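You operate a simulated robot arm through the tools that you are given. There is no shell and no other tool. Be economical: measure what you need, move in short steps, check, and stop when the job is done.

You run a simulated two-armed robot. Do the job below in one go: nothing can be reset, and whatever is moved stays where it is left.

Task
On the top of the white bench, fold the cloth rag in half, so that its two short edges meet.

It is judged by the outcome, as a careful person would: the job done as asked, and still so three seconds after it is handed in. It fails if anything else is knocked over, pushed out of place, dropped, spilled or broken. Flat cloth is picked up by pressing the open fingertips on it (5 to 10 N) and closing them slowly along it; thin cloth reads only 2 to 8 mm in the jaws.

Robot
Two 7-joint arms with two-finger grippers on one trunk, on a base that drives. Base frame: it is fixed to the floor where the robot stands at the start and does not move with it; the origin is under the middle of the robot, x ahead of it, y to its left, z up; the surface under the hand at the start is at about z = 850. Units: mm, degrees, N and s.
The left shoulder is at the start at [46, 160, 1105], the right one opposite. With the tool pointing down near the work surface each hand reaches from about 300 to 740 mm from the robot's upright axis, wherever it stands, measured 20 degrees to its own side. Places, roughly: top of the white bench [600, -500, 800]. Payload 2.45 kg a hand.
The TCP of each hand is the grasp point between the finger pads, 26 mm short of the fingertips. In the tool frame z runs along the fingers and y along their closing line. Largest opening 96 mm; the body of the gripper starts 69 mm behind the TCP.
Orientation is that of the tool frame in the base frame, as a unit quaternion [x, y, z, w]. With the fingers straight down and closing along the base's y, the tool's x points along the base's -x, its y along +y and its z along -z.

Tools
- The arms move only by the tool jog_arm. It takes "left_targets", "right_targets" or both (then of equal length, played together; a hand with none holds still); each is a list of rows, each a list of 7 numbers: the gripper command, from -1 (fully open) to 1 (shut), values between in proportion, then the shift along the base's x, y, z in mm, then the turn, a rotation vector about the base's x, y, z in degrees. In form: [[claw, dx, dy, dz, rx, ry, rz], ...]. A call has 1 to 20 rows; each row is the pose to reach, as a shift and turn from the pose commanded when the call began. A row lasts 0.2 s, in which the tool goes at most 50 mm and 8.6 degrees; a call with a longer step from one row to the next is refused whole, and so is a gripper value outside its range. Where a pose cannot be reached the arm comes as near as it can. A force on the tool above 40 N (or 10 N above the force at the start of the call, whichever is more), or a blocked arm, ends the call early, and 0.2 s more pass. Each finger halts on what it meets, pressing with about 36 N; the grip force reading is that of the motor and also rises with nothing between the fingers. The clock runs only during rows and for 0.2 s after the last one: add rows that repeat a pose to give the fingers time. It gives the time, the measured TCP pose, the force on the tool (base axes), the opening and the grip force at its end, in the units of the frame above (readings bear some noise), with the torque about the TCP (base axes, N m) and any sound that the robot's microphone picked up.
- Cameras (640 x 400 px; columns grow to the right, rows downward): "scene" is now at [116.7, -20.6, 1584.3]; the picture's right is [-0.20, -0.98, -0.00], its down [-0.87, 0.17, -0.47] and it looks along [0.46, -0.09, -0.88] (base axes); focal length 261 px, centre (320, 200). "left" rides on the left gripper at [82, -3, -98] in its tool frame; the picture's right is [0.04, 1.00, 0.00], its down [-0.73, 0.03, -0.68] and it looks along [-0.68, 0.03, 0.73] (tool axes); focal length 256 px, centre (320, 200). "right" rides on the right gripper at [82, 3, -98] in its tool frame; the picture's right is [-0.04, 1.00, 0.00], its down [-0.73, -0.03, -0.68] and it looks along [-0.68, -0.03, 0.73] (tool axes); focal length 256 px, centre (320, 200). There is no depth. A picture from a camera that has moved, and an enlarged one, comes with that camera's place and axes in the base frame and with its lens. The place of the scene camera against the robot may be out by one fixed shift of up to 25 mm in any direction.
- capture(camera): a new picture of that camera. It takes no simulated time.
- move_column(by): slides the trunk up (or, below 0, down) by that many mm; the arms and the scene camera ride with it, the base frame stays. It gives what a move gives, with no picture.
- steer(legs): drives the robot by 1 to 6 legs, each [ahead, left, turn to the left] in mm, mm and degrees, along the robot's own axes; the way and the turn of a leg run together, so that a leg with both is an arc; at most 1500 mm and 180 degrees a leg. The arms and the cameras ride along, it lands a little off, and it stops where it bumps. It gives what a move gives.
- aim_head(pan, tilt): turns the head with the scene camera to pan (to the left, within 120 degrees either way) and tilt (down, from -29 to 69), counted from straight ahead of the robot. It gives what a move gives.
- close_up(camera, box): a new picture of the part [left, top, right, bottom] of that camera's present view, enlarged. It takes no simulated time.
- close_job(): hands the job in; it is judged then, once.

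Work in short steps. Places have to be worked out from the pictures, the camera data and where the tool is seen: move nearer, look again, correct. Check each grasp and each placing, and mend what went wrong. You have 120 turns and 92 pictures in all, those below and enlarged ones among them. Open the grippers and draw the arms clear of the work before you hand the job in, unless the task says otherwise; then end with one line.

The tools are called as name(argument=value, ...) on one line, values as JSON. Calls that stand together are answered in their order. jog_arm: Moves the arms, as the interface text tells. Its arguments: {"type":"object","properties":{"left_targets":{"type":"array"},"right_targets":{"type":"array"}},"required":[]} The other tools are called the same way: move_column (by) slides the trunk up or down; steer (legs) drives the base; aim_head (pan, tilt) turns the head that bears the scene camera; capture (camera) takes a picture; close_up (camera, box) takes an enlarged picture of a part of a camera's view; close_job () hands the job in.

At the start:

```text
time: 0.0
left_tcp_pos: [515.6, 51.8, 1043.7]
left_tcp_rot: [0.001, 1.0, 0.001, -0.001]
left_force: [-0.3, 0.8, 1.0]
left_ft_torque: [0.0, 0.01, -0.02]
left_width: 96.0
left_gripper_force: 0.0
right_tcp_pos: [368.7, -263.7, 1015.9]
right_tcp_rot: [-0.001, 1.0, 0.001, 0.0]
right_force: [-0.2, 0.6, -0.4]
right_ft_torque: [0.0, -0.03, -0.01]
right_width: 95.9
right_gripper_force: 0.1
trunk travel left (down, up): [-275.0, 292.0]
robot x, y, heading: [0.3, 2.8, 0.0]
head pan, tilt: [-11.4, 61.8]
```

scene: 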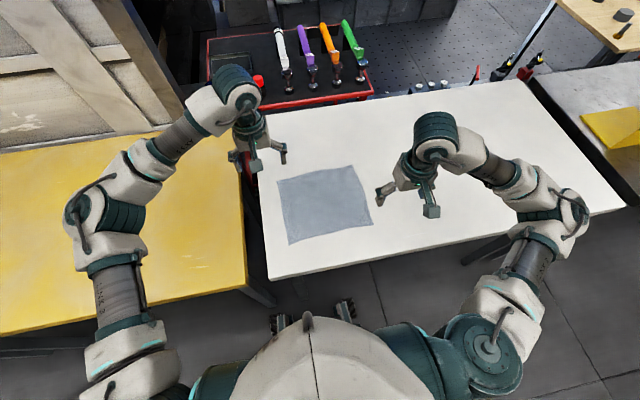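
right: 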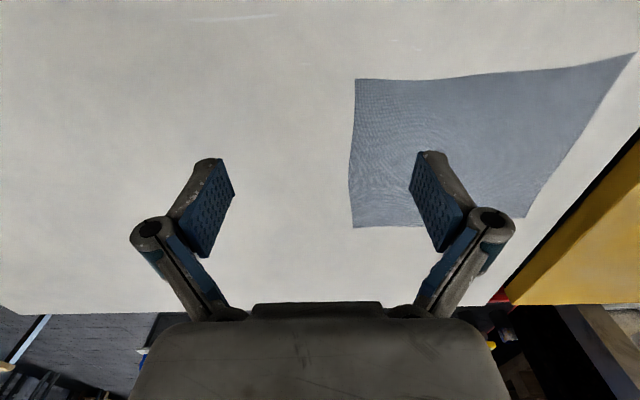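
left: 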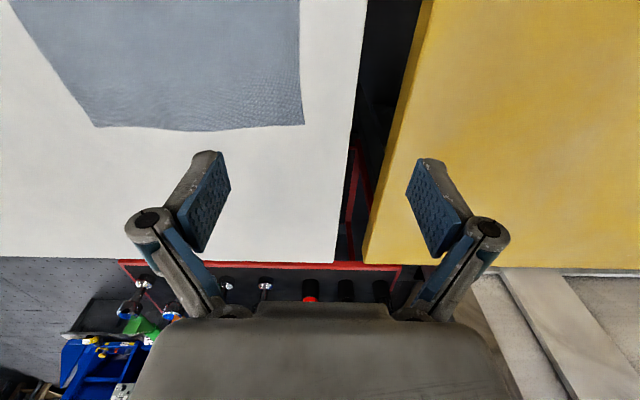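

The rag lies at about x 380–610, y −235 to +25, so its short edges run along x at the left and right ends. I'll strafe right so both hands reach both ends, with the left hand on the far corners and the right hand on the near ones.

steer(legs=[[0, -125, 0]])

aim_head(pan=0, tilt=60)

capture(camera="scene")

capture(camera="right")

capture(camera="left")

```text
time: 1.2
left_tcp_pos: [515.5, -23.0, 1042.0]
left_tcp_rot: [-0.002, 1.0, -0.019, 0.001]
left_force: [0.4, 0.9, -0.8]
left_ft_torque: [-0.06, 0.1, -0.02]
left_width: 96.0
left_gripper_force: 0.1
right_tcp_pos: [368.3, -340.1, 1027.7]
right_tcp_rot: [-0.004, 1.0, -0.017, 0.001]
right_force: [0.6, 2.0, 0.3]
right_ft_torque: [-0.07, 0.12, 0.0]
right_width: 96.1
right_gripper_force: 0.0
trunk travel left (down, up): [-275.0, 292.0]
robot x, y, heading: [0.6, -113.4, 0.3]
head pan, tilt: [-11.4, 61.8]
```

```text
time: 2.0
left_tcp_pos: [511.8, -29.0, 1045.5]
left_tcp_rot: [-0.005, 1.0, -0.011, 0.001]
left_force: [-0.3, 0.7, -1.1]
left_ft_torque: [-0.12, 0.06, 0.01]
left_width: 95.8
left_gripper_force: 0.0
right_tcp_pos: [364.2, -347.6, 1025.7]
right_tcp_rot: [-0.005, 1.0, -0.01, 0.004]
right_force: [1.4, 1.5, -0.3]
right_ft_torque: [-0.08, 0.06, -0.01]
right_width: 96.1
right_gripper_force: 0.1
trunk travel left (down, up): [-275.0, 292.0]
robot x, y, heading: [-0.2, -107.8, 0.0]
head pan, tilt: [0.0, 60.0]
```

```text
88 pictures are left
camera scene: at [122.3, -96.7, 1586.1], right [0.0, -1.0, 0.01], down [-0.87, 0.0, -0.5], along [0.5, -0.01, -0.87], focal length 261 px, centre (320, 200)
```

scene: 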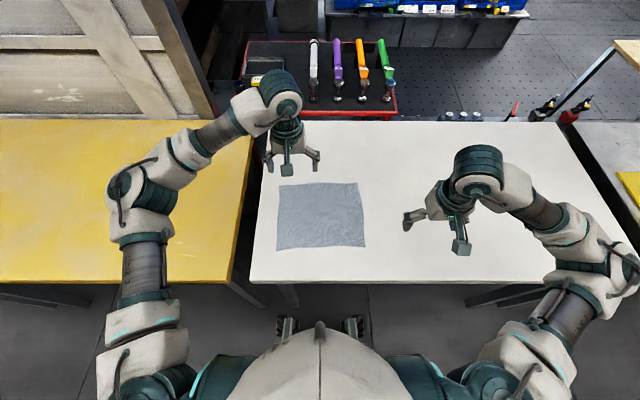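

```text
87 pictures are left
camera right: at [281.3, -342.3, 1121.7], right [0.03, 1.0, -0.02], down [0.73, -0.01, 0.69], along [0.69, -0.04, -0.73], focal length 256 px, centre (320, 200)
```

right: 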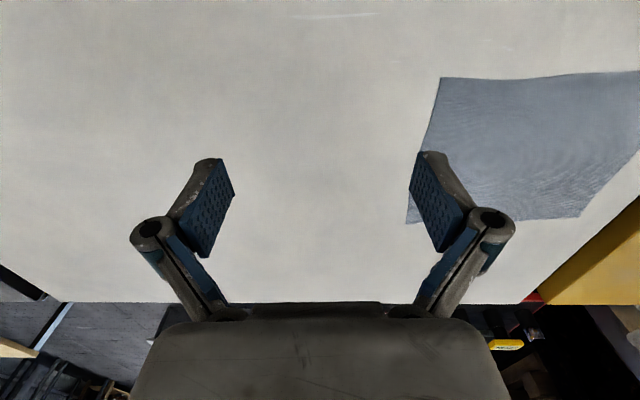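

```text
86 pictures are left
camera left: at [429.2, -31.6, 1143.8], right [-0.05, 1.0, -0.02], down [0.73, 0.05, 0.68], along [0.68, 0.02, -0.73], focal length 256 px, centre (320, 200)
```

left: 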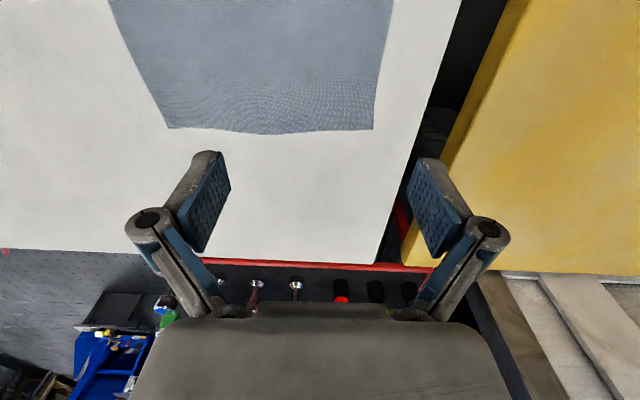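

Triangulating with both wrist cameras puts the bench at z≈850. The corners come out at right-near (371,−231), right-far (590,−223), left-near (360,26) and left-far (578,35). I'll bring both hands above the right short edge with the fingers partly open.

jog_arm(left_targets=[[-0.5, 10, -37, -10, 0, 0, 0], [0, 24, -75, -30, 0, 0, 0], [0.17, 36, -112, -55, 0, 0, 0], [0.17, 48, -150, -80, 0, 0, 0], [0.17, 60, -187, -105, 0, 0, 0], [0.17, 60, -187, -105, 0, 0, 0], [0.17, 60, -187, -105, 0, 0, 0]], right_targets=[[-0.5, 5, 25, -10, 0, 0, 0], [0, 10, 50, -25, 0, 0, 0], [0.17, 14, 75, -45, 0, 0, 0], [0.17, 19, 100, -65, 0, 0, 0], [0.17, 24, 125, -85, 0, 0, 0], [0.17, 24, 125, -85, 0, 0, 0], [0.17, 24, 125, -85, 0, 0, 0]])

capture(camera="right")

capture(camera="left")

capture(camera="scene")

```text
time: 3.6
left_tcp_pos: [575.1, -241.7, 942.7]
left_tcp_rot: [-0.002, 1.0, -0.001, 0.002]
left_force: [1.3, 0.4, 0.9]
left_ft_torque: [-0.02, 0.05, -0.03]
left_width: 39.9
left_gripper_force: 0.1
right_tcp_pos: [387.8, -245.3, 934.8]
right_tcp_rot: [-0.003, 1.0, -0.001, 0.004]
right_force: [0.9, 0.1, 0.4]
right_ft_torque: [0.0, -0.02, 0.0]
right_width: 39.7
right_gripper_force: 0.0
trunk travel left (down, up): [-275.0, 292.0]
robot x, y, heading: [0.6, -108.9, 0.1]
head pan, tilt: [0.0, 60.0]
```

```text
85 pictures are left
camera right: at [306.1, -243.0, 1031.5], right [0.03, 1.0, 0.0], down [0.73, -0.02, 0.68], along [0.68, -0.03, -0.73], focal length 256 px, centre (320, 200)
```

right: 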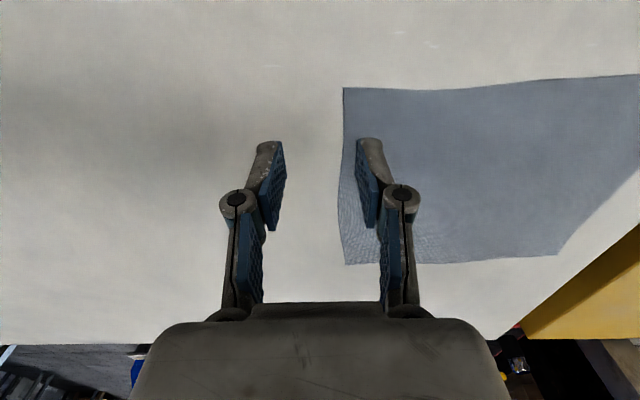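

```text
84 pictures are left
camera left: at [493.0, -246.2, 1040.0], right [-0.04, 1.0, 0.0], down [0.73, 0.03, 0.68], along [0.68, 0.03, -0.73], focal length 256 px, centre (320, 200)
```

left: 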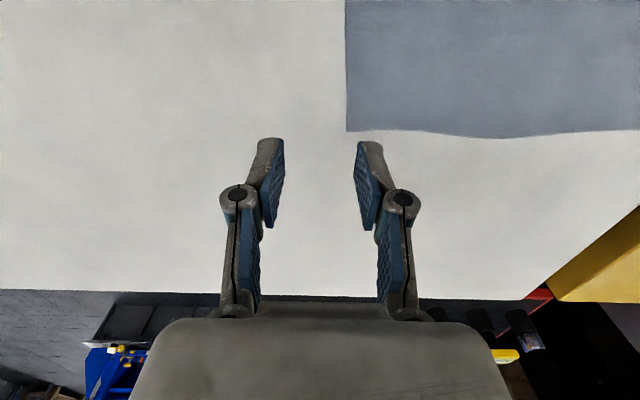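

```text
83 pictures are left
camera scene: at [123.5, -138.5, 1585.9], right [0.0, -1.0, -0.01], down [-0.87, 0.01, -0.49], along [0.49, 0.01, -0.87], focal length 261 px, centre (320, 200)
```

scene: 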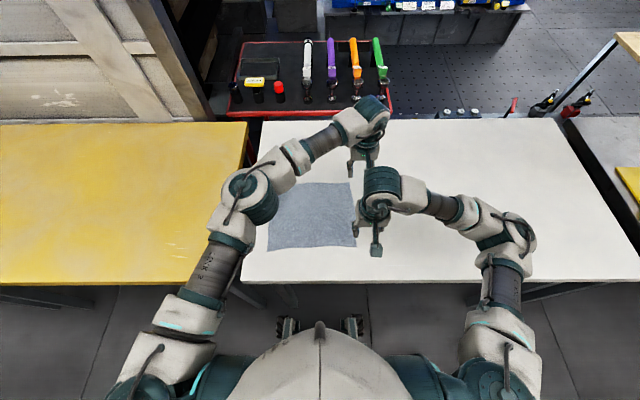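

The near corner recomputes to (370,−231) and the far one to (593,−220). I'll centre the hands so the outer finger is just off the edge and the inner one is on the cloth, then drop to about 10 mm above it.

jog_arm(left_targets=[[0.17, 0, 15, -20, 0, 0, 0], [0.17, 0, 29, -40, 0, 0, 0], [0.17, 0, 29, -56, 0, 0, 0], [0.17, 0, 29, -56, 0, 0, 0]], right_targets=[[0.17, 0, 12, -20, 0, 0, 0], [0.17, 0, 23, -35, 0, 0, 0], [0.17, 0, 23, -48, 0, 0, 0], [0.17, 0, 23, -48, 0, 0, 0]])

capture(camera="right")

capture(camera="left")

```text
time: 4.6
left_tcp_pos: [571.9, -191.0, 888.1]
left_tcp_rot: [-0.004, 1.0, -0.011, 0.003]
left_force: [1.7, 1.9, -1.1]
left_ft_torque: [-0.12, 0.1, 0.01]
left_width: 39.6
left_gripper_force: 0.0
right_tcp_pos: [386.2, -201.8, 889.6]
right_tcp_rot: [-0.004, 1.0, -0.009, 0.004]
right_force: [-0.5, 0.3, 0.6]
right_ft_torque: [-0.08, -0.02, 0.05]
right_width: 39.6
right_gripper_force: 0.1
trunk travel left (down, up): [-275.0, 292.0]
robot x, y, heading: [-1.1, -108.1, 0.0]
head pan, tilt: [0.0, 60.0]
```

```text
82 pictures are left
camera right: at [304.9, -197.6, 985.2], right [0.03, 1.0, -0.02], down [0.73, -0.01, 0.69], along [0.69, -0.03, -0.73], focal length 256 px, centre (320, 200)
```

right: 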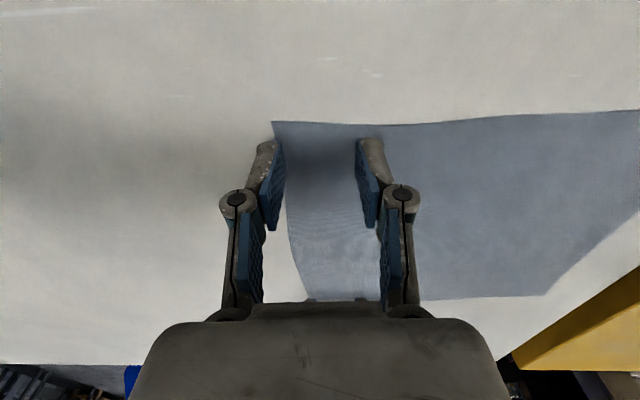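

```text
81 pictures are left
camera left: at [489.5, -193.6, 986.1], right [-0.05, 1.0, -0.02], down [0.73, 0.05, 0.68], along [0.68, 0.02, -0.73], focal length 256 px, centre (320, 200)
```

left: 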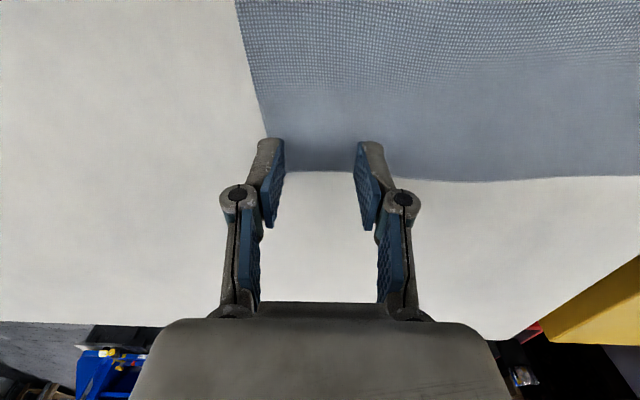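

The hands overshot about 20 mm in y, possibly because the robot is still swaying after the move. I'll hold still and read again.

jog_arm(left_targets=[[0.17, 0, 0, 0, 0, 0, 0], [0.17, 0, 0, 0, 0, 0, 0], [0.17, 0, 0, 0, 0, 0, 0], [0.17, 0, 0, 0, 0, 0, 0], [0.17, 0, 0, 0, 0, 0, 0], [0.17, 0, 0, 0, 0, 0, 0], [0.17, 0, 0, 0, 0, 0, 0], [0.17, 0, 0, 0, 0, 0, 0]])

jog_arm(left_targets=[[0.17, 0, 0, 0, 0, 0, 0], [0.17, 0, 0, 0, 0, 0, 0]])

```text
time: 6.4
left_tcp_pos: [571.3, -194.7, 888.0]
left_tcp_rot: [-0.003, 1.0, -0.01, 0.003]
left_force: [0.1, 0.6, -0.2]
left_ft_torque: [-0.05, 0.05, 0.01]
left_width: 39.6
left_gripper_force: 0.0
right_tcp_pos: [386.8, -203.6, 888.9]
right_tcp_rot: [-0.004, 1.0, -0.009, 0.004]
right_force: [-1.2, 0.7, 0.2]
right_ft_torque: [-0.06, 0.04, 0.01]
right_width: 39.8
right_gripper_force: 0.0
trunk travel left (down, up): [-275.0, 292.0]
robot x, y, heading: [-0.9, -110.2, -0.1]
head pan, tilt: [0.0, 60.0]
```

```text
time: 7.0
left_tcp_pos: [572.1, -215.9, 886.4]
left_tcp_rot: [-0.002, 1.0, 0.0, 0.002]
left_force: [0.6, -0.4, 0.1]
left_ft_torque: [-0.03, 0.01, 0.0]
left_width: 39.7
left_gripper_force: 0.1
right_tcp_pos: [388.5, -226.4, 885.9]
right_tcp_rot: [-0.003, 1.0, 0.001, 0.003]
right_force: [0.4, -0.4, -0.3]
right_ft_torque: [-0.02, -0.04, -0.01]
right_width: 39.8
right_gripper_force: 0.0
trunk travel left (down, up): [-275.0, 292.0]
robot x, y, heading: [2.9, -113.6, -0.2]
head pan, tilt: [0.0, 60.0]
```

The base is still swaying, so I'll wait longer for it to damp out.

jog_arm(left_targets=[[0.17, 0, 0, 0, 0, 0, 0], [0.17, 0, 0, 0, 0, 0, 0], [0.17, 0, 0, 0, 0, 0, 0], [0.17, 0, 0, 0, 0, 0, 0], [0.17, 0, 0, 0, 0, 0, 0], [0.17, 0, 0, 0, 0, 0, 0], [0.17, 0, 0, 0, 0, 0, 0], [0.17, 0, 0, 0, 0, 0, 0], [0.17, 0, 0, 0, 0, 0, 0], [0.17, 0, 0, 0, 0, 0, 0], [0.17, 0, 0, 0, 0, 0, 0], [0.17, 0, 0, 0, 0, 0, 0], [0.17, 0, 0, 0, 0, 0, 0], [0.17, 0, 0, 0, 0, 0, 0], [0.17, 0, 0, 0, 0, 0, 0], [0.17, 0, 0, 0, 0, 0, 0], [0.17, 0, 0, 0, 0, 0, 0], [0.17, 0, 0, 0, 0, 0, 0], [0.17, 0, 0, 0, 0, 0, 0], [0.17, 0, 0, 0, 0, 0, 0]])

jog_arm(left_targets=[[0.17, 0, 0, 0, 0, 0, 0]])

jog_arm(left_targets=[[0.17, 0, 0, 0, 0, 0, 0]])

jog_arm(left_targets=[[0.17, 0, 0, 0, 0, 0, 0]])

```text
time: 11.2
left_tcp_pos: [570.8, -222.3, 886.0]
left_tcp_rot: [-0.001, 1.0, 0.002, 0.003]
left_force: [-0.7, -0.4, 0.4]
left_ft_torque: [0.0, 0.0, 0.02]
left_width: 39.6
left_gripper_force: 0.0
right_tcp_pos: [386.2, -230.9, 885.3]
right_tcp_rot: [-0.003, 1.0, 0.003, 0.003]
right_force: [0.0, -0.8, 0.2]
right_ft_torque: [0.02, -0.01, 0.0]
right_width: 39.5
right_gripper_force: 0.2
trunk travel left (down, up): [-275.0, 292.0]
robot x, y, heading: [4.7, -115.1, 0.2]
head pan, tilt: [0.0, 60.0]
```

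```text
time: 11.6
left_tcp_pos: [569.7, -208.9, 887.8]
left_tcp_rot: [-0.002, 1.0, -0.003, 0.003]
left_force: [0.3, 0.8, -0.2]
left_ft_torque: [0.01, 0.02, -0.04]
left_width: 39.7
left_gripper_force: 0.0
right_tcp_pos: [387.0, -218.5, 887.2]
right_tcp_rot: [-0.002, 1.0, -0.003, 0.005]
right_force: [0.5, 0.8, -0.5]
right_ft_torque: [-0.06, -0.02, -0.01]
right_width: 39.9
right_gripper_force: 0.2
trunk travel left (down, up): [-275.0, 292.0]
robot x, y, heading: [2.3, -108.1, -0.0]
head pan, tilt: [0.0, 60.0]
```

```text
time: 12.0
left_tcp_pos: [570.7, -223.0, 885.1]
left_tcp_rot: [-0.002, 1.0, 0.003, 0.003]
left_force: [-0.2, -0.8, 0.2]
left_ft_torque: [0.04, -0.06, 0.03]
left_width: 39.8
left_gripper_force: 0.0
right_tcp_pos: [386.7, -233.2, 886.1]
right_tcp_rot: [-0.001, 1.0, 0.004, 0.003]
right_force: [0.2, -1.3, -1.7]
right_ft_torque: [0.02, 0.01, -0.05]
right_width: 39.9
right_gripper_force: 0.1
trunk travel left (down, up): [-275.0, 292.0]
robot x, y, heading: [2.8, -118.2, 0.2]
head pan, tilt: [0.0, 60.0]
```

```text
time: 12.4
left_tcp_pos: [570.0, -209.2, 887.4]
left_tcp_rot: [-0.002, 1.0, -0.004, 0.002]
left_force: [-0.1, -0.6, -0.3]
left_ft_torque: [0.02, -0.02, 0.02]
left_width: 39.7
left_gripper_force: 0.0
right_tcp_pos: [387.1, -218.0, 887.6]
right_tcp_rot: [-0.002, 1.0, -0.001, 0.005]
right_force: [-0.6, 0.1, 0.0]
right_ft_torque: [-0.02, -0.02, 0.02]
right_width: 39.7
right_gripper_force: 0.1
trunk travel left (down, up): [-275.0, 292.0]
robot x, y, heading: [3.3, -110.0, -0.1]
head pan, tilt: [0.0, 60.0]
```

The sway is decaying, now about ±7 mm around −216 for the left hand and −225 for the right. I'll wait more.

jog_arm(left_targets=[[0.17, 0, 0, 0, 0, 0, 0], [0.17, 0, 0, 0, 0, 0, 0], [0.17, 0, 0, 0, 0, 0, 0], [0.17, 0, 0, 0, 0, 0, 0], [0.17, 0, 0, 0, 0, 0, 0], [0.17, 0, 0, 0, 0, 0, 0], [0.17, 0, 0, 0, 0, 0, 0], [0.17, 0, 0, 0, 0, 0, 0], [0.17, 0, 0, 0, 0, 0, 0], [0.17, 0, 0, 0, 0, 0, 0], [0.17, 0, 0, 0, 0, 0, 0], [0.17, 0, 0, 0, 0, 0, 0], [0.17, 0, 0, 0, 0, 0, 0], [0.17, 0, 0, 0, 0, 0, 0], [0.17, 0, 0, 0, 0, 0, 0], [0.17, 0, 0, 0, 0, 0, 0], [0.17, 0, 0, 0, 0, 0, 0], [0.17, 0, 0, 0, 0, 0, 0], [0.17, 0, 0, 0, 0, 0, 0], [0.17, 0, 0, 0, 0, 0, 0]])

jog_arm(left_targets=[[0.17, 0, 0, 0, 0, 0, 0], [0.17, 0, 0, 0, 0, 0, 0], [0.17, 0, 0, 0, 0, 0, 0], [0.17, 0, 0, 0, 0, 0, 0], [0.17, 0, 0, 0, 0, 0, 0], [0.17, 0, 0, 0, 0, 0, 0], [0.17, 0, 0, 0, 0, 0, 0], [0.17, 0, 0, 0, 0, 0, 0], [0.17, 0, 0, 0, 0, 0, 0], [0.17, 0, 0, 0, 0, 0, 0], [0.17, 0, 0, 0, 0, 0, 0], [0.17, 0, 0, 0, 0, 0, 0], [0.17, 0, 0, 0, 0, 0, 0], [0.17, 0, 0, 0, 0, 0, 0], [0.17, 0, 0, 0, 0, 0, 0], [0.17, 0, 0, 0, 0, 0, 0], [0.17, 0, 0, 0, 0, 0, 0], [0.17, 0, 0, 0, 0, 0, 0], [0.17, 0, 0, 0, 0, 0, 0], [0.17, 0, 0, 0, 0, 0, 0]])

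jog_arm(left_targets=[[0.17, 0, 0, 0, 0, 0, 0]])

capture(camera="right")

capture(camera="left")

```text
time: 16.6
left_tcp_pos: [570.5, -216.2, 885.6]
left_tcp_rot: [-0.001, 1.0, 0.0, 0.002]
left_force: [1.4, 0.1, -0.4]
left_ft_torque: [0.05, 0.02, 0.01]
left_width: 40.0
left_gripper_force: 0.1
right_tcp_pos: [386.9, -226.4, 886.8]
right_tcp_rot: [-0.003, 1.0, -0.001, 0.004]
right_force: [0.2, -0.3, 0.0]
right_ft_torque: [-0.02, 0.02, -0.02]
right_width: 39.4
right_gripper_force: 0.1
trunk travel left (down, up): [-275.0, 292.0]
robot x, y, heading: [-0.7, -113.1, -0.1]
head pan, tilt: [0.0, 60.0]
```

```text
time: 20.8
left_tcp_pos: [571.3, -216.2, 885.8]
left_tcp_rot: [-0.001, 1.0, 0.0, 0.002]
left_force: [-0.3, -1.0, -0.8]
left_ft_torque: [0.03, -0.02, 0.01]
left_width: 39.8
left_gripper_force: 0.1
right_tcp_pos: [387.4, -225.5, 887.3]
right_tcp_rot: [-0.003, 1.0, 0.0, 0.003]
right_force: [-0.2, 0.0, -0.5]
right_ft_torque: [-0.04, 0.04, 0.02]
right_width: 39.9
right_gripper_force: 0.1
trunk travel left (down, up): [-275.0, 292.0]
robot x, y, heading: [3.9, -112.8, -0.1]
head pan, tilt: [0.0, 60.0]
```

```text
time: 21.2
left_tcp_pos: [570.1, -216.7, 885.8]
left_tcp_rot: [-0.002, 1.0, 0.0, 0.002]
left_force: [0.5, -0.9, -0.5]
left_ft_torque: [-0.01, -0.03, 0.0]
left_width: 39.8
left_gripper_force: 0.1
right_tcp_pos: [386.8, -226.4, 886.8]
right_tcp_rot: [-0.003, 1.0, 0.0, 0.004]
right_force: [0.2, -0.4, 0.6]
right_ft_torque: [0.04, -0.02, -0.01]
right_width: 39.8
right_gripper_force: 0.1
trunk travel left (down, up): [-275.0, 292.0]
robot x, y, heading: [2.7, -112.8, 0.4]
head pan, tilt: [0.0, 60.0]
```

```text
80 pictures are left
camera right: at [304.9, -223.7, 982.9], right [0.04, 1.0, 0.0], down [0.73, -0.03, 0.68], along [0.68, -0.02, -0.73], focal length 256 px, centre (320, 200)
```

right: 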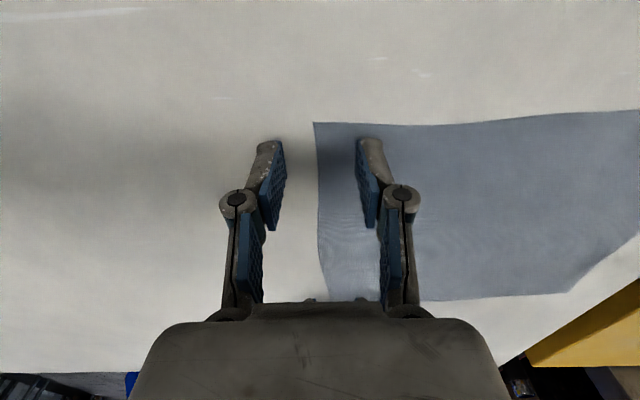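

```text
79 pictures are left
camera left: at [488.0, -220.6, 984.2], right [-0.04, 1.0, 0.0], down [0.73, 0.03, 0.68], along [0.68, 0.03, -0.73], focal length 256 px, centre (320, 200)
```

left: 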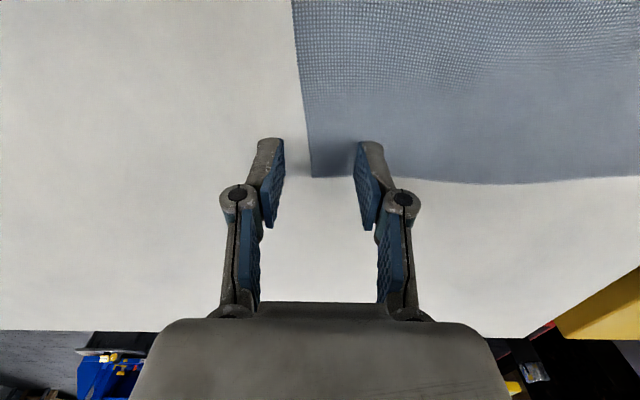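

The robot has settled. The cloth edge is nearly centred in both jaws, so I'll shift a few mm inward and lower gently toward contact.

jog_arm(left_targets=[[0.17, 3, 2, -2, 0, 0, 0], [0.17, 6, 4, -4, 0, 0, 0], [0.17, 8, 5, -6, 0, 0, 0], [0.17, 8, 5, -8, 0, 0, 0], [0.17, 8, 5, -9, 0, 0, 0], [0.17, 8, 5, -9, 0, 0, 0], [0.17, 8, 5, -9, 0, 0, 0], [0.17, 8, 5, -9, 0, 0, 0]], right_targets=[[0.17, 0, 2, -2, 0, 0, 0], [0.17, 0, 5, -4, 0, 0, 0], [0.17, 0, 7, -6, 0, 0, 0], [0.17, 0, 7, -8, 0, 0, 0], [0.17, 0, 7, -9, 0, 0, 0], [0.17, 0, 7, -9, 0, 0, 0], [0.17, 0, 7, -9, 0, 0, 0], [0.17, 0, 7, -9, 0, 0, 0]])

```text
time: 23.0
left_tcp_pos: [578.9, -211.0, 876.7]
left_tcp_rot: [-0.002, 1.0, 0.0, 0.004]
left_force: [-0.8, 0.1, 0.7]
left_ft_torque: [0.0, -0.02, 0.0]
left_width: 39.9
left_gripper_force: 0.0
right_tcp_pos: [386.8, -220.6, 877.6]
right_tcp_rot: [-0.003, 1.0, -0.001, 0.003]
right_force: [0.2, -0.8, 0.7]
right_ft_torque: [-0.02, 0.01, 0.0]
right_width: 39.9
right_gripper_force: 0.0
trunk travel left (down, up): [-275.0, 292.0]
robot x, y, heading: [4.8, -114.8, -0.2]
head pan, tilt: [0.0, 60.0]
```

No contact yet, so I'll go down 2–3 mm more.

jog_arm(left_targets=[[0.17, 0, 0, -1, 0, 0, 0], [0.17, 0, 0, -2, 0, 0, 0], [0.17, 0, 0, -2, 0, 0, 0], [0.17, 0, 0, -2, 0, 0, 0]], right_targets=[[0.17, 0, 0, -1, 0, 0, 0], [0.17, 0, 0, -2, 0, 0, 0], [0.17, 0, 0, -3, 0, 0, 0], [0.17, 0, 0, -3, 0, 0, 0]])

```text
time: 24.0
left_tcp_pos: [578.0, -213.1, 876.3]
left_tcp_rot: [-0.002, 1.0, 0.0, 0.003]
left_force: [1.6, 0.1, 6.9]
left_ft_torque: [0.23, -0.03, -0.02]
left_width: 40.5
left_gripper_force: 1.0
right_tcp_pos: [386.9, -219.0, 876.2]
right_tcp_rot: [-0.003, 1.0, 0.001, 0.006]
right_force: [0.6, 0.2, 7.4]
right_ft_torque: [0.26, 0.02, -0.02]
right_width: 41.6
right_gripper_force: 0.8
trunk travel left (down, up): [-275.0, 292.0]
robot x, y, heading: [-0.6, -115.3, -0.1]
head pan, tilt: [0.0, 60.0]
```

Contact is at about 7 N in both hands, so I'll close slowly.

jog_arm(left_targets=[[0.23, 0, 0, 0, 0, 0, 0], [0.29, 0, 0, 0, 0, 0, 0], [0.35, 0, 0, 0, 0, 0, 0], [0.41, 0, 0, 0, 0, 0, 0], [0.47, 0, 0, 0, 0, 0, 0], [0.53, 0, 0, 0, 0, 0, 0], [0.59, 0, 0, 0, 0, 0, 0], [0.65, 0, 0, 0, 0, 0, 0], [0.71, 0, 0, 0, 0, 0, 0], [0.77, 0, 0, 0, 0, 0, 0], [0.83, 0, 0, 0, 0, 0, 0], [0.89, 0, 0, 0, 0, 0, 0], [0.95, 0, 0, 0, 0, 0, 0], [1, 0, 0, 0, 0, 0, 0], [1, 0, 0, 0, 0, 0, 0], [1, 0, 0, 0, 0, 0, 0]], right_targets=[[0.23, 0, 0, 0, 0, 0, 0], [0.29, 0, 0, 0, 0, 0, 0], [0.35, 0, 0, 0, 0, 0, 0], [0.41, 0, 0, 0, 0, 0, 0], [0.47, 0, 0, 0, 0, 0, 0], [0.53, 0, 0, 0, 0, 0, 0], [0.59, 0, 0, 0, 0, 0, 0], [0.65, 0, 0, 0, 0, 0, 0], [0.71, 0, 0, 0, 0, 0, 0], [0.77, 0, 0, 0, 0, 0, 0], [0.83, 0, 0, 0, 0, 0, 0], [0.89, 0, 0, 0, 0, 0, 0], [0.95, 0, 0, 0, 0, 0, 0], [1, 0, 0, 0, 0, 0, 0], [1, 0, 0, 0, 0, 0, 0], [1, 0, 0, 0, 0, 0, 0]])

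capture(camera="right")

capture(camera="left")

```text
time: 27.4
left_tcp_pos: [577.2, -212.5, 876.6]
left_tcp_rot: [-0.002, 1.0, 0.0, 0.003]
left_force: [0.5, -2.4, 12.4]
left_ft_torque: [0.06, 0.03, 0.02]
left_width: 5.5
left_gripper_force: 34.2
right_tcp_pos: [385.7, -219.5, 876.9]
right_tcp_rot: [-0.003, 1.0, 0.0, 0.005]
right_force: [0.8, 1.2, 13.0]
right_ft_torque: [0.27, 0.1, -0.02]
right_width: 4.2
right_gripper_force: 37.9
trunk travel left (down, up): [-275.0, 292.0]
robot x, y, heading: [0.5, -110.9, -0.1]
head pan, tilt: [0.0, 60.0]
```

```text
78 pictures are left
camera right: at [303.7, -216.5, 972.5], right [0.04, 1.0, 0.0], down [0.73, -0.03, 0.69], along [0.69, -0.02, -0.73], focal length 256 px, centre (320, 200)
```

right: 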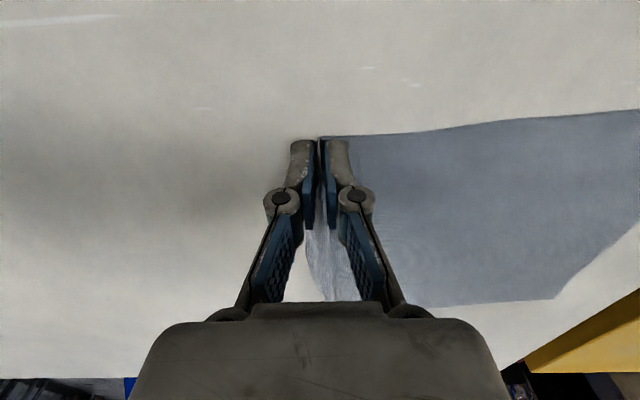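

```text
77 pictures are left
camera left: at [494.9, -216.8, 974.3], right [-0.04, 1.0, 0.0], down [0.73, 0.03, 0.68], along [0.68, 0.03, -0.73], focal length 256 px, centre (320, 200)
```

left: 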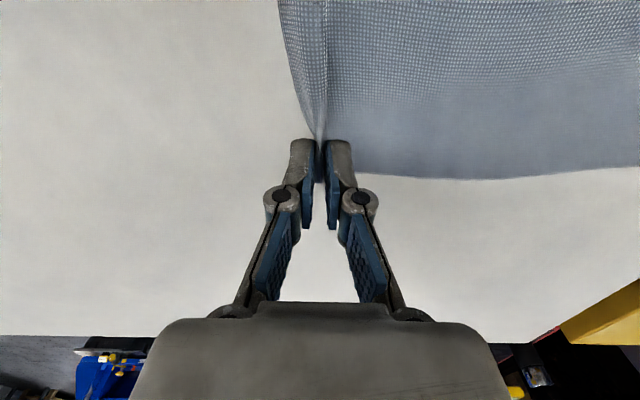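

Both hands have gripped cloth (5.5 and 4.2 mm) right at the edge. I'll lift 40 mm slowly and check.

jog_arm(left_targets=[[1, 0, 1, 5, 0, 0, 0], [1, 0, 2, 10, 0, 0, 0], [1, 0, 4, 16, 0, 0, 0], [1, 0, 6, 22, 0, 0, 0], [1, 0, 8, 28, 0, 0, 0], [1, 0, 10, 34, 0, 0, 0], [1, 0, 12, 40, 0, 0, 0], [1, 0, 12, 40, 0, 0, 0]], right_targets=[[1, 0, 1, 5, 0, 0, 0], [1, 0, 2, 10, 0, 0, 0], [1, 0, 4, 16, 0, 0, 0], [1, 0, 6, 22, 0, 0, 0], [1, 0, 8, 28, 0, 0, 0], [1, 0, 10, 34, 0, 0, 0], [1, 0, 12, 40, 0, 0, 0], [1, 0, 12, 40, 0, 0, 0]])

capture(camera="right")

capture(camera="left")

capture(camera="scene")

```text
time: 29.2
left_tcp_pos: [578.4, -200.7, 916.6]
left_tcp_rot: [-0.001, 1.0, 0.0, 0.002]
left_force: [-1.0, 1.2, 0.0]
left_ft_torque: [0.0, -0.02, 0.0]
left_width: 5.9
left_gripper_force: 34.2
right_tcp_pos: [385.6, -207.2, 915.0]
right_tcp_rot: [-0.003, 1.0, 0.0, 0.004]
right_force: [0.6, 0.9, 1.9]
right_ft_torque: [-0.1, -0.04, 0.01]
right_width: 3.4
right_gripper_force: 29.1
trunk travel left (down, up): [-275.0, 292.0]
robot x, y, heading: [-0.2, -113.0, -0.2]
head pan, tilt: [0.0, 60.0]
```

```text
76 pictures are left
camera right: at [304.8, -205.2, 1011.7], right [0.04, 1.0, 0.0], down [0.73, -0.03, 0.68], along [0.68, -0.02, -0.73], focal length 256 px, centre (320, 200)
```

right: 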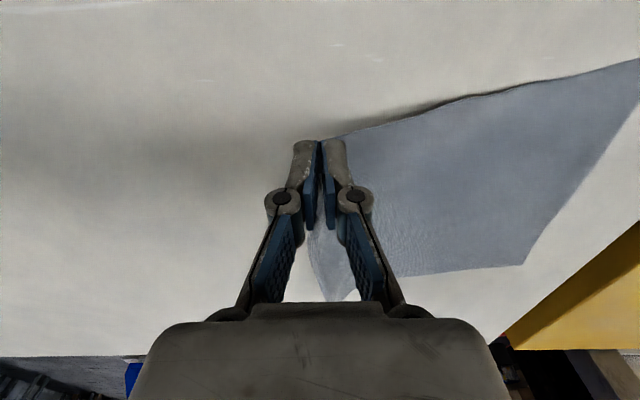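

```text
75 pictures are left
camera left: at [497.2, -204.7, 1013.9], right [-0.04, 1.0, 0.0], down [0.73, 0.03, 0.68], along [0.68, 0.03, -0.73], focal length 256 px, centre (320, 200)
```

left: 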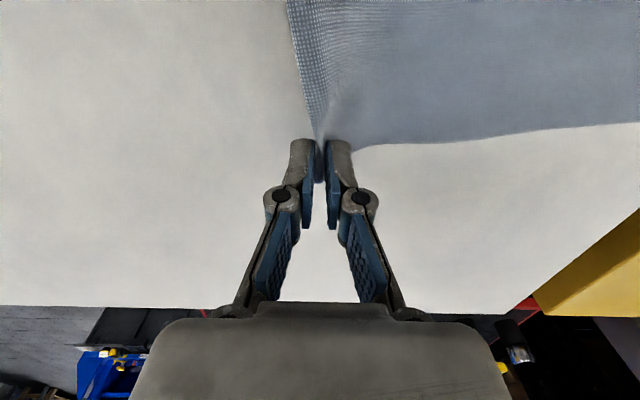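

```text
74 pictures are left
camera scene: at [121.9, -121.0, 1586.2], right [0.0, -1.0, 0.0], down [-0.87, 0.0, -0.5], along [0.5, 0.0, -0.87], focal length 261 px, centre (320, 200)
```

scene: 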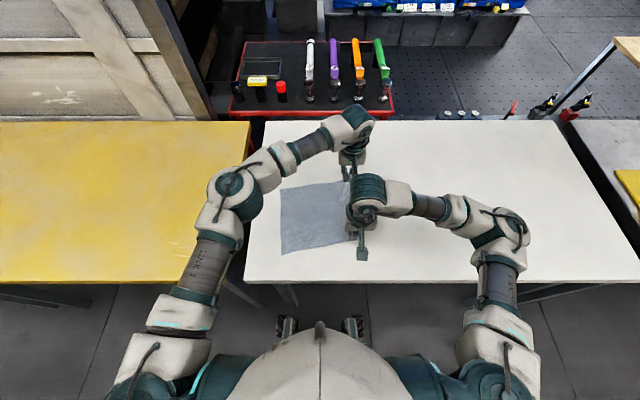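

Both corners are held. I'll zoom in to see how the edge sits in the jaws before folding.

close_up(camera="right", box=[260, 120, 400, 310])

close_up(camera="left", box=[260, 60, 400, 240])

```text
2.11 times, centred on (330, 215) of right
camera zoom: at [304.8, -205.2, 1011.7], right [0.04, 1.0, 0.0], down [0.73, -0.03, 0.68], along [0.68, -0.02, -0.73], focal length 539 px, centre (299, 168)
```

zoom: 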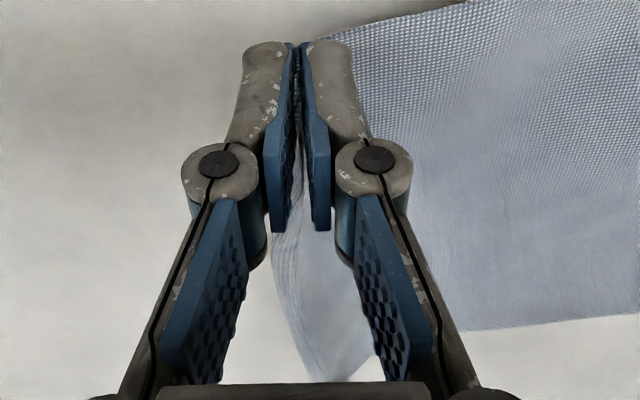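

```text
2.22 times, centred on (330, 150) of left
camera zoom: at [497.2, -204.7, 1013.9], right [-0.04, 1.0, 0.0], down [0.73, 0.03, 0.68], along [0.68, 0.03, -0.73], focal length 569 px, centre (298, 311)
```

zoom: 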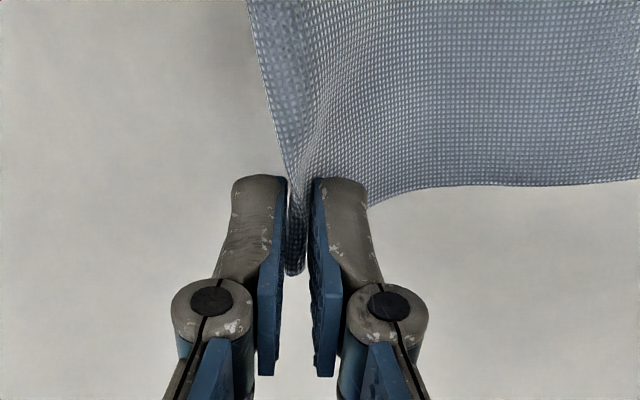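

Both hands hold the cloth, with small loops close to the edge. I'll carry the edge in a slow arc over the fold line (y≈−98), starting to tilt the palms toward +y, and stop past the middle to check.

jog_arm(left_targets=[[1, 0, 10, 8, 0, 0, 0], [1, 0, 20, 18, 0, 0, 0], [1, 0, 32, 30, 0, 0, 0], [1, 0, 44, 40, 0, 0, 0], [1, 0, 56, 48, 0, 0, 0], [1, 0, 68, 53, 0, 0, 0], [1, 0, 80, 57, 0, 0, 0], [1, 0, 92, 60, 0, 0, 0], [1, 0, 104, 61, 0, 0, 0], [1, 0, 116, 61, -4, 0, 0], [1, 0, 128, 58, -8, 0, 0], [1, 0, 140, 54, -12, 0, 0], [1, 0, 140, 54, -12, 0, 0], [1, 0, 140, 54, -12, 0, 0]], right_targets=[[1, 0, 10, 8, 0, 0, 0], [1, 0, 20, 18, 0, 0, 0], [1, 0, 32, 30, 0, 0, 0], [1, 0, 44, 40, 0, 0, 0], [1, 0, 56, 48, 0, 0, 0], [1, 0, 68, 53, 0, 0, 0], [1, 0, 80, 57, 0, 0, 0], [1, 0, 92, 60, 0, 0, 0], [1, 0, 104, 61, 0, 0, 0], [1, 0, 116, 61, -4, 0, 0], [1, 0, 128, 58, -8, 0, 0], [1, 0, 140, 54, -12, 0, 0], [1, 0, 140, 54, -12, 0, 0], [1, 0, 140, 54, -12, 0, 0]])

capture(camera="scene")

capture(camera="right")

capture(camera="left")

```text
time: 32.2
left_tcp_pos: [578.5, -60.8, 969.9]
left_tcp_rot: [-0.002, 0.994, -0.105, 0.003]
left_force: [0.9, -0.1, 0.2]
left_ft_torque: [0.02, 0.02, 0.0]
left_width: 5.8
left_gripper_force: 34.3
right_tcp_pos: [387.5, -68.5, 969.0]
right_tcp_rot: [-0.004, 0.995, -0.104, 0.003]
right_force: [-0.1, -0.1, -0.9]
right_ft_torque: [0.01, -0.01, -0.04]
right_width: 4.6
right_gripper_force: 39.1
trunk travel left (down, up): [-275.0, 292.0]
robot x, y, heading: [-1.0, -117.1, 0.1]
head pan, tilt: [0.0, 60.0]
```

```text
71 pictures are left
camera scene: at [122.1, -119.5, 1586.3], right [0.0, -1.0, 0.0], down [-0.87, 0.0, -0.5], along [0.5, 0.0, -0.87], focal length 261 px, centre (320, 200)
```

scene: 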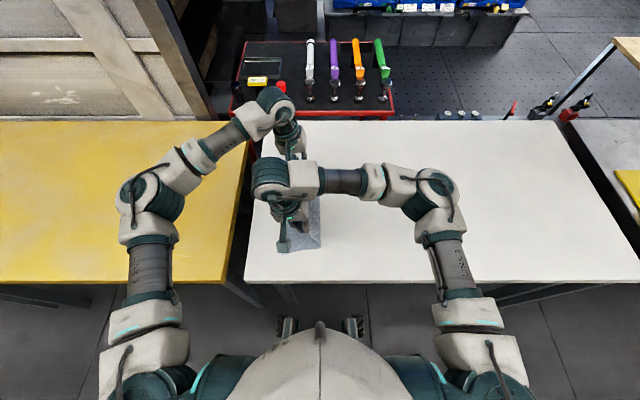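

```text
70 pictures are left
camera right: at [305.0, -45.0, 1063.2], right [0.04, 0.98, -0.21], down [0.73, 0.12, 0.68], along [0.68, -0.17, -0.71], focal length 256 px, centre (320, 200)
```

right: 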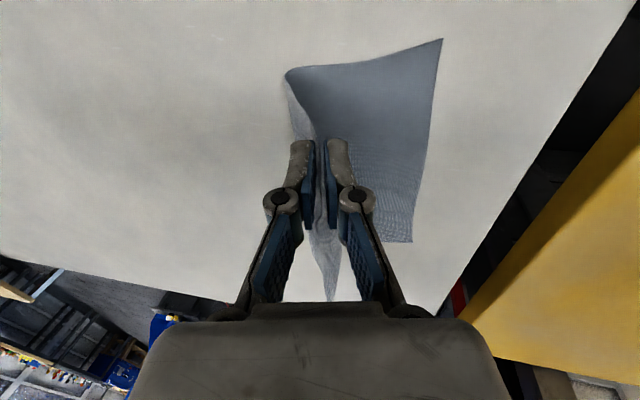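

```text
69 pictures are left
camera left: at [496.3, -44.4, 1065.8], right [-0.04, 0.98, -0.21], down [0.73, 0.17, 0.66], along [0.68, -0.12, -0.72], focal length 256 px, centre (320, 200)
```

left: 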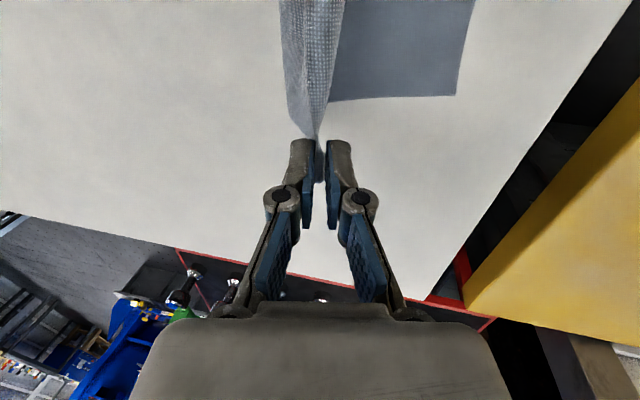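

The fold is going well, but the rag shifted: its left edge now runs from about (350,−7) to (566,20), rotated about 7°. I'll aim for that edge, shifting x slightly back with y advanced differently for each hand, and stop to hover just above it.

jog_arm(left_targets=[[1, -2, 7, -14, -1.8, 0, 0], [1, -4, 14, -20, -3.6, 0, 0], [1, -7, 20, -24, -5.4, 0, 0], [1, -9, 27, -29, -7.2, 0, 0], [1, -11, 34, -35, -9, 0, 0], [1, -13, 41, -41, -10.8, 0, 0], [1, -15, 48, -49, -12.6, 0, 0], [1, -18, 54, -59, -14.4, 0, 0], [1, -20, 61, -68, -16.2, 0, 0], [1, -22, 68, -74, -18, 0, 0], [1, -22, 68, -74, -18, 0, 0], [1, -22, 68, -74, -18, 0, 0]], right_targets=[[1, -2, 5, -14, -1.8, 0, 0], [1, -4, 10, -20, -3.6, 0, 0], [1, -6, 15, -24, -5.4, 0, 0], [1, -8, 21, -29, -7.2, 0, 0], [1, -10, 26, -35, -9, 0, 0], [1, -12, 31, -41, -10.8, 0, 0], [1, -14, 36, -49, -12.6, 0, 0], [1, -16, 41, -59, -14.4, 0, 0], [1, -18, 46, -68, -16.2, 0, 0], [1, -19, 51, -74, -18, 0, 0], [1, -19, 51, -74, -18, 0, 0], [1, -19, 51, -74, -18, 0, 0]])

capture(camera="scene")

capture(camera="right")

capture(camera="left")

```text
time: 34.8
left_tcp_pos: [556.2, 9.2, 895.5]
left_tcp_rot: [-0.003, 0.966, -0.26, 0.003]
left_force: [-0.2, 0.3, -0.4]
left_ft_torque: [0.0, -0.03, 0.01]
left_width: 5.7
left_gripper_force: 34.1
right_tcp_pos: [366.6, -16.3, 896.8]
right_tcp_rot: [-0.003, 0.966, -0.259, 0.003]
right_force: [0.0, -0.1, -0.1]
right_ft_torque: [0.02, -0.03, -0.02]
right_width: 1.4
right_gripper_force: 29.5
trunk travel left (down, up): [-275.0, 292.0]
robot x, y, heading: [0.9, -113.5, -0.1]
head pan, tilt: [0.0, 60.0]
```

```text
68 pictures are left
camera scene: at [121.4, -115.0, 1586.3], right [0.0, -1.0, 0.0], down [-0.87, 0.0, -0.5], along [0.5, 0.0, -0.87], focal length 261 px, centre (320, 200)
```

scene: 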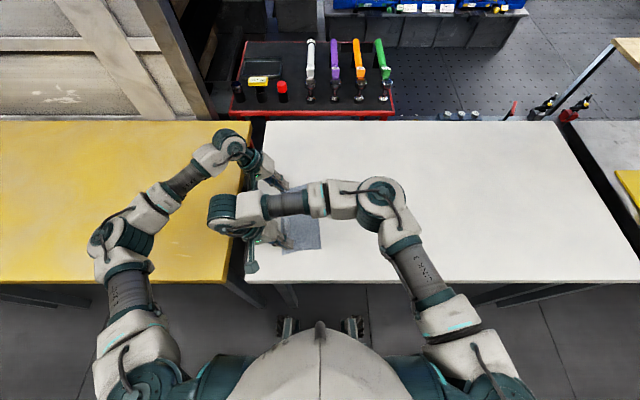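

```text
67 pictures are left
camera right: at [285.1, 35.4, 978.0], right [0.03, 0.86, -0.5], down [0.73, 0.32, 0.61], along [0.68, -0.39, -0.62], focal length 256 px, centre (320, 200)
```

right: 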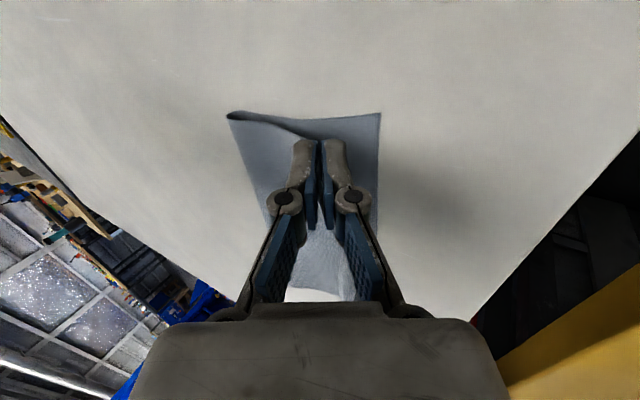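

```text
66 pictures are left
camera left: at [474.1, 54.2, 981.9], right [-0.04, 0.86, -0.5], down [0.73, 0.37, 0.57], along [0.68, -0.34, -0.65], focal length 256 px, centre (320, 200)
```

left: 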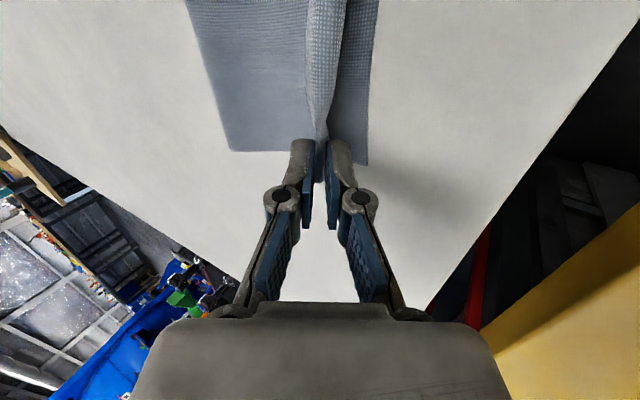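

The right width reads 1.4 mm, so I'll zoom in to see whether the near corner slipped.

close_up(camera="right", box=[210, 90, 410, 310])

close_up(camera="left", box=[180, 0, 400, 240])

close_up(camera="scene", box=[220, 150, 360, 280])

```text
1.82 times, centred on (310, 200) of right
camera zoom: at [285.1, 35.4, 978.0], right [0.03, 0.86, -0.5], down [0.73, 0.32, 0.61], along [0.68, -0.39, -0.62], focal length 465 px, centre (338, 200)
```

zoom: 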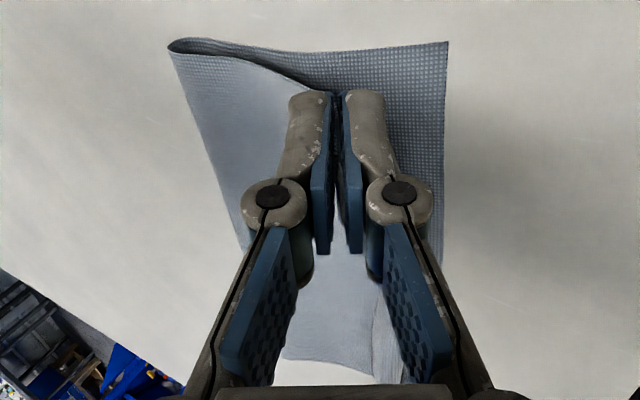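

```text
1.67 times, centred on (290, 120) of left
camera zoom: at [474.1, 54.2, 981.9], right [-0.04, 0.86, -0.5], down [0.73, 0.37, 0.57], along [0.68, -0.34, -0.65], focal length 427 px, centre (370, 333)
```

zoom: 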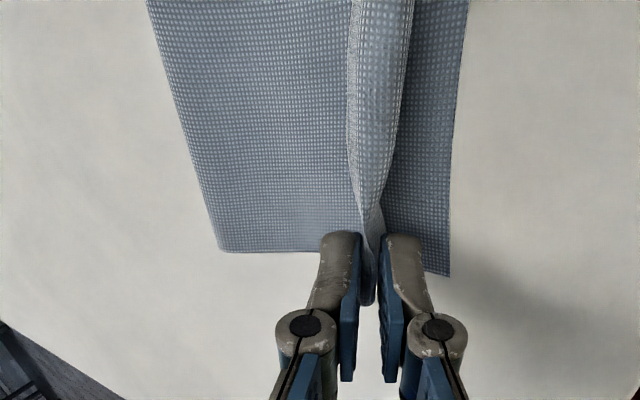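

```text
3.08 times, centred on (290, 215) of scene
camera zoom: at [121.4, -115.0, 1586.3], right [0.0, -1.0, 0.0], down [-0.87, 0.0, -0.5], along [0.5, 0.0, -0.87], focal length 804 px, centre (412, 154)
```

zoom: 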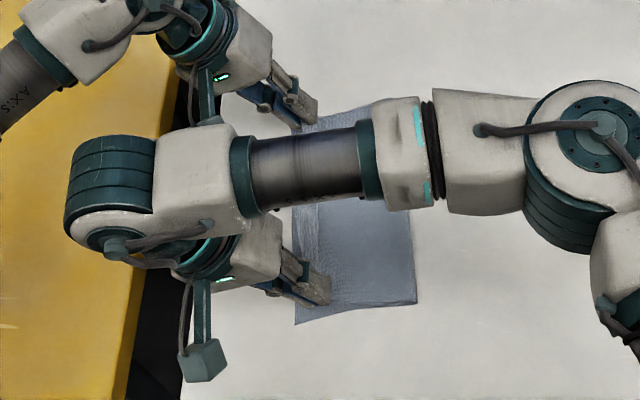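

The near corner still reaches the fingertips. The edge is a bit short of the lower edge and looks rolled back by its grip loop. I'll lower, advance a little in +y, open slightly and withdraw along the tilted fingers, which should drag the edge flat toward +y.

jog_arm(left_targets=[[1, 0, 2, -4, 0, 0, 0], [1, 0, 4, -8, 0, 0, 0], [1, 0, 6, -11, 0, 0, 0], [1, 0, 7, -13, 0, 0, 0], [1, 0, 7, -13, 0, 0, 0], [1, 0, 7, -13, 0, 0, 0]], right_targets=[[1, 0, 2, -4, 0, 0, 0], [1, 0, 4, -8, 0, 0, 0], [1, 0, 6, -11, 0, 0, 0], [1, 0, 7, -13, 0, 0, 0], [1, 0, 7, -13, 0, 0, 0], [1, 0, 7, -13, 0, 0, 0]])

capture(camera="right")

capture(camera="left")

```text
time: 36.2
left_tcp_pos: [555.0, 17.3, 883.1]
left_tcp_rot: [-0.003, 0.966, -0.259, 0.002]
left_force: [-0.5, 0.2, 0.0]
left_ft_torque: [-0.03, 0.03, 0.02]
left_width: 5.6
left_gripper_force: 34.0
right_tcp_pos: [368.3, -8.3, 882.8]
right_tcp_rot: [-0.004, 0.966, -0.259, 0.004]
right_force: [-0.1, -0.7, -0.6]
right_ft_torque: [0.02, 0.01, -0.03]
right_width: 1.9
right_gripper_force: 29.4
trunk travel left (down, up): [-275.0, 292.0]
robot x, y, heading: [1.4, -109.2, 0.2]
head pan, tilt: [0.0, 60.0]
```

```text
62 pictures are left
camera right: at [285.7, 42.9, 964.8], right [0.03, 0.86, -0.5], down [0.73, 0.32, 0.61], along [0.68, -0.39, -0.62], focal length 256 px, centre (320, 200)
```

right: 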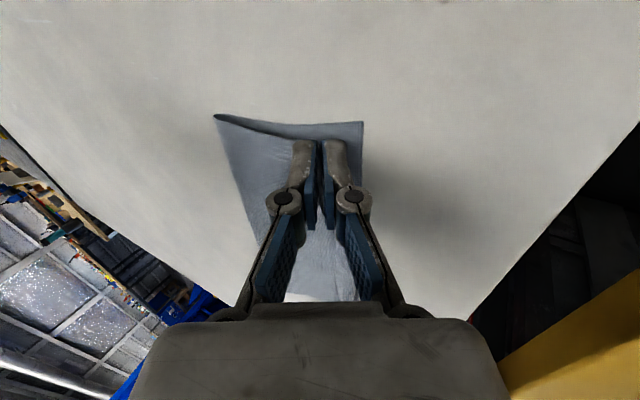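

```text
61 pictures are left
camera left: at [473.8, 61.9, 969.0], right [-0.04, 0.86, -0.5], down [0.73, 0.37, 0.57], along [0.68, -0.34, -0.65], focal length 256 px, centre (320, 200)
```

left: 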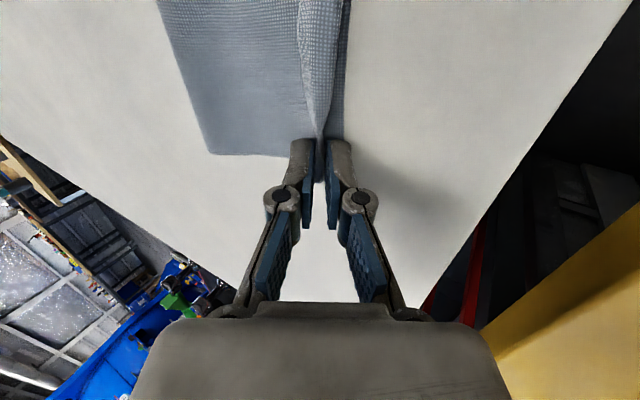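

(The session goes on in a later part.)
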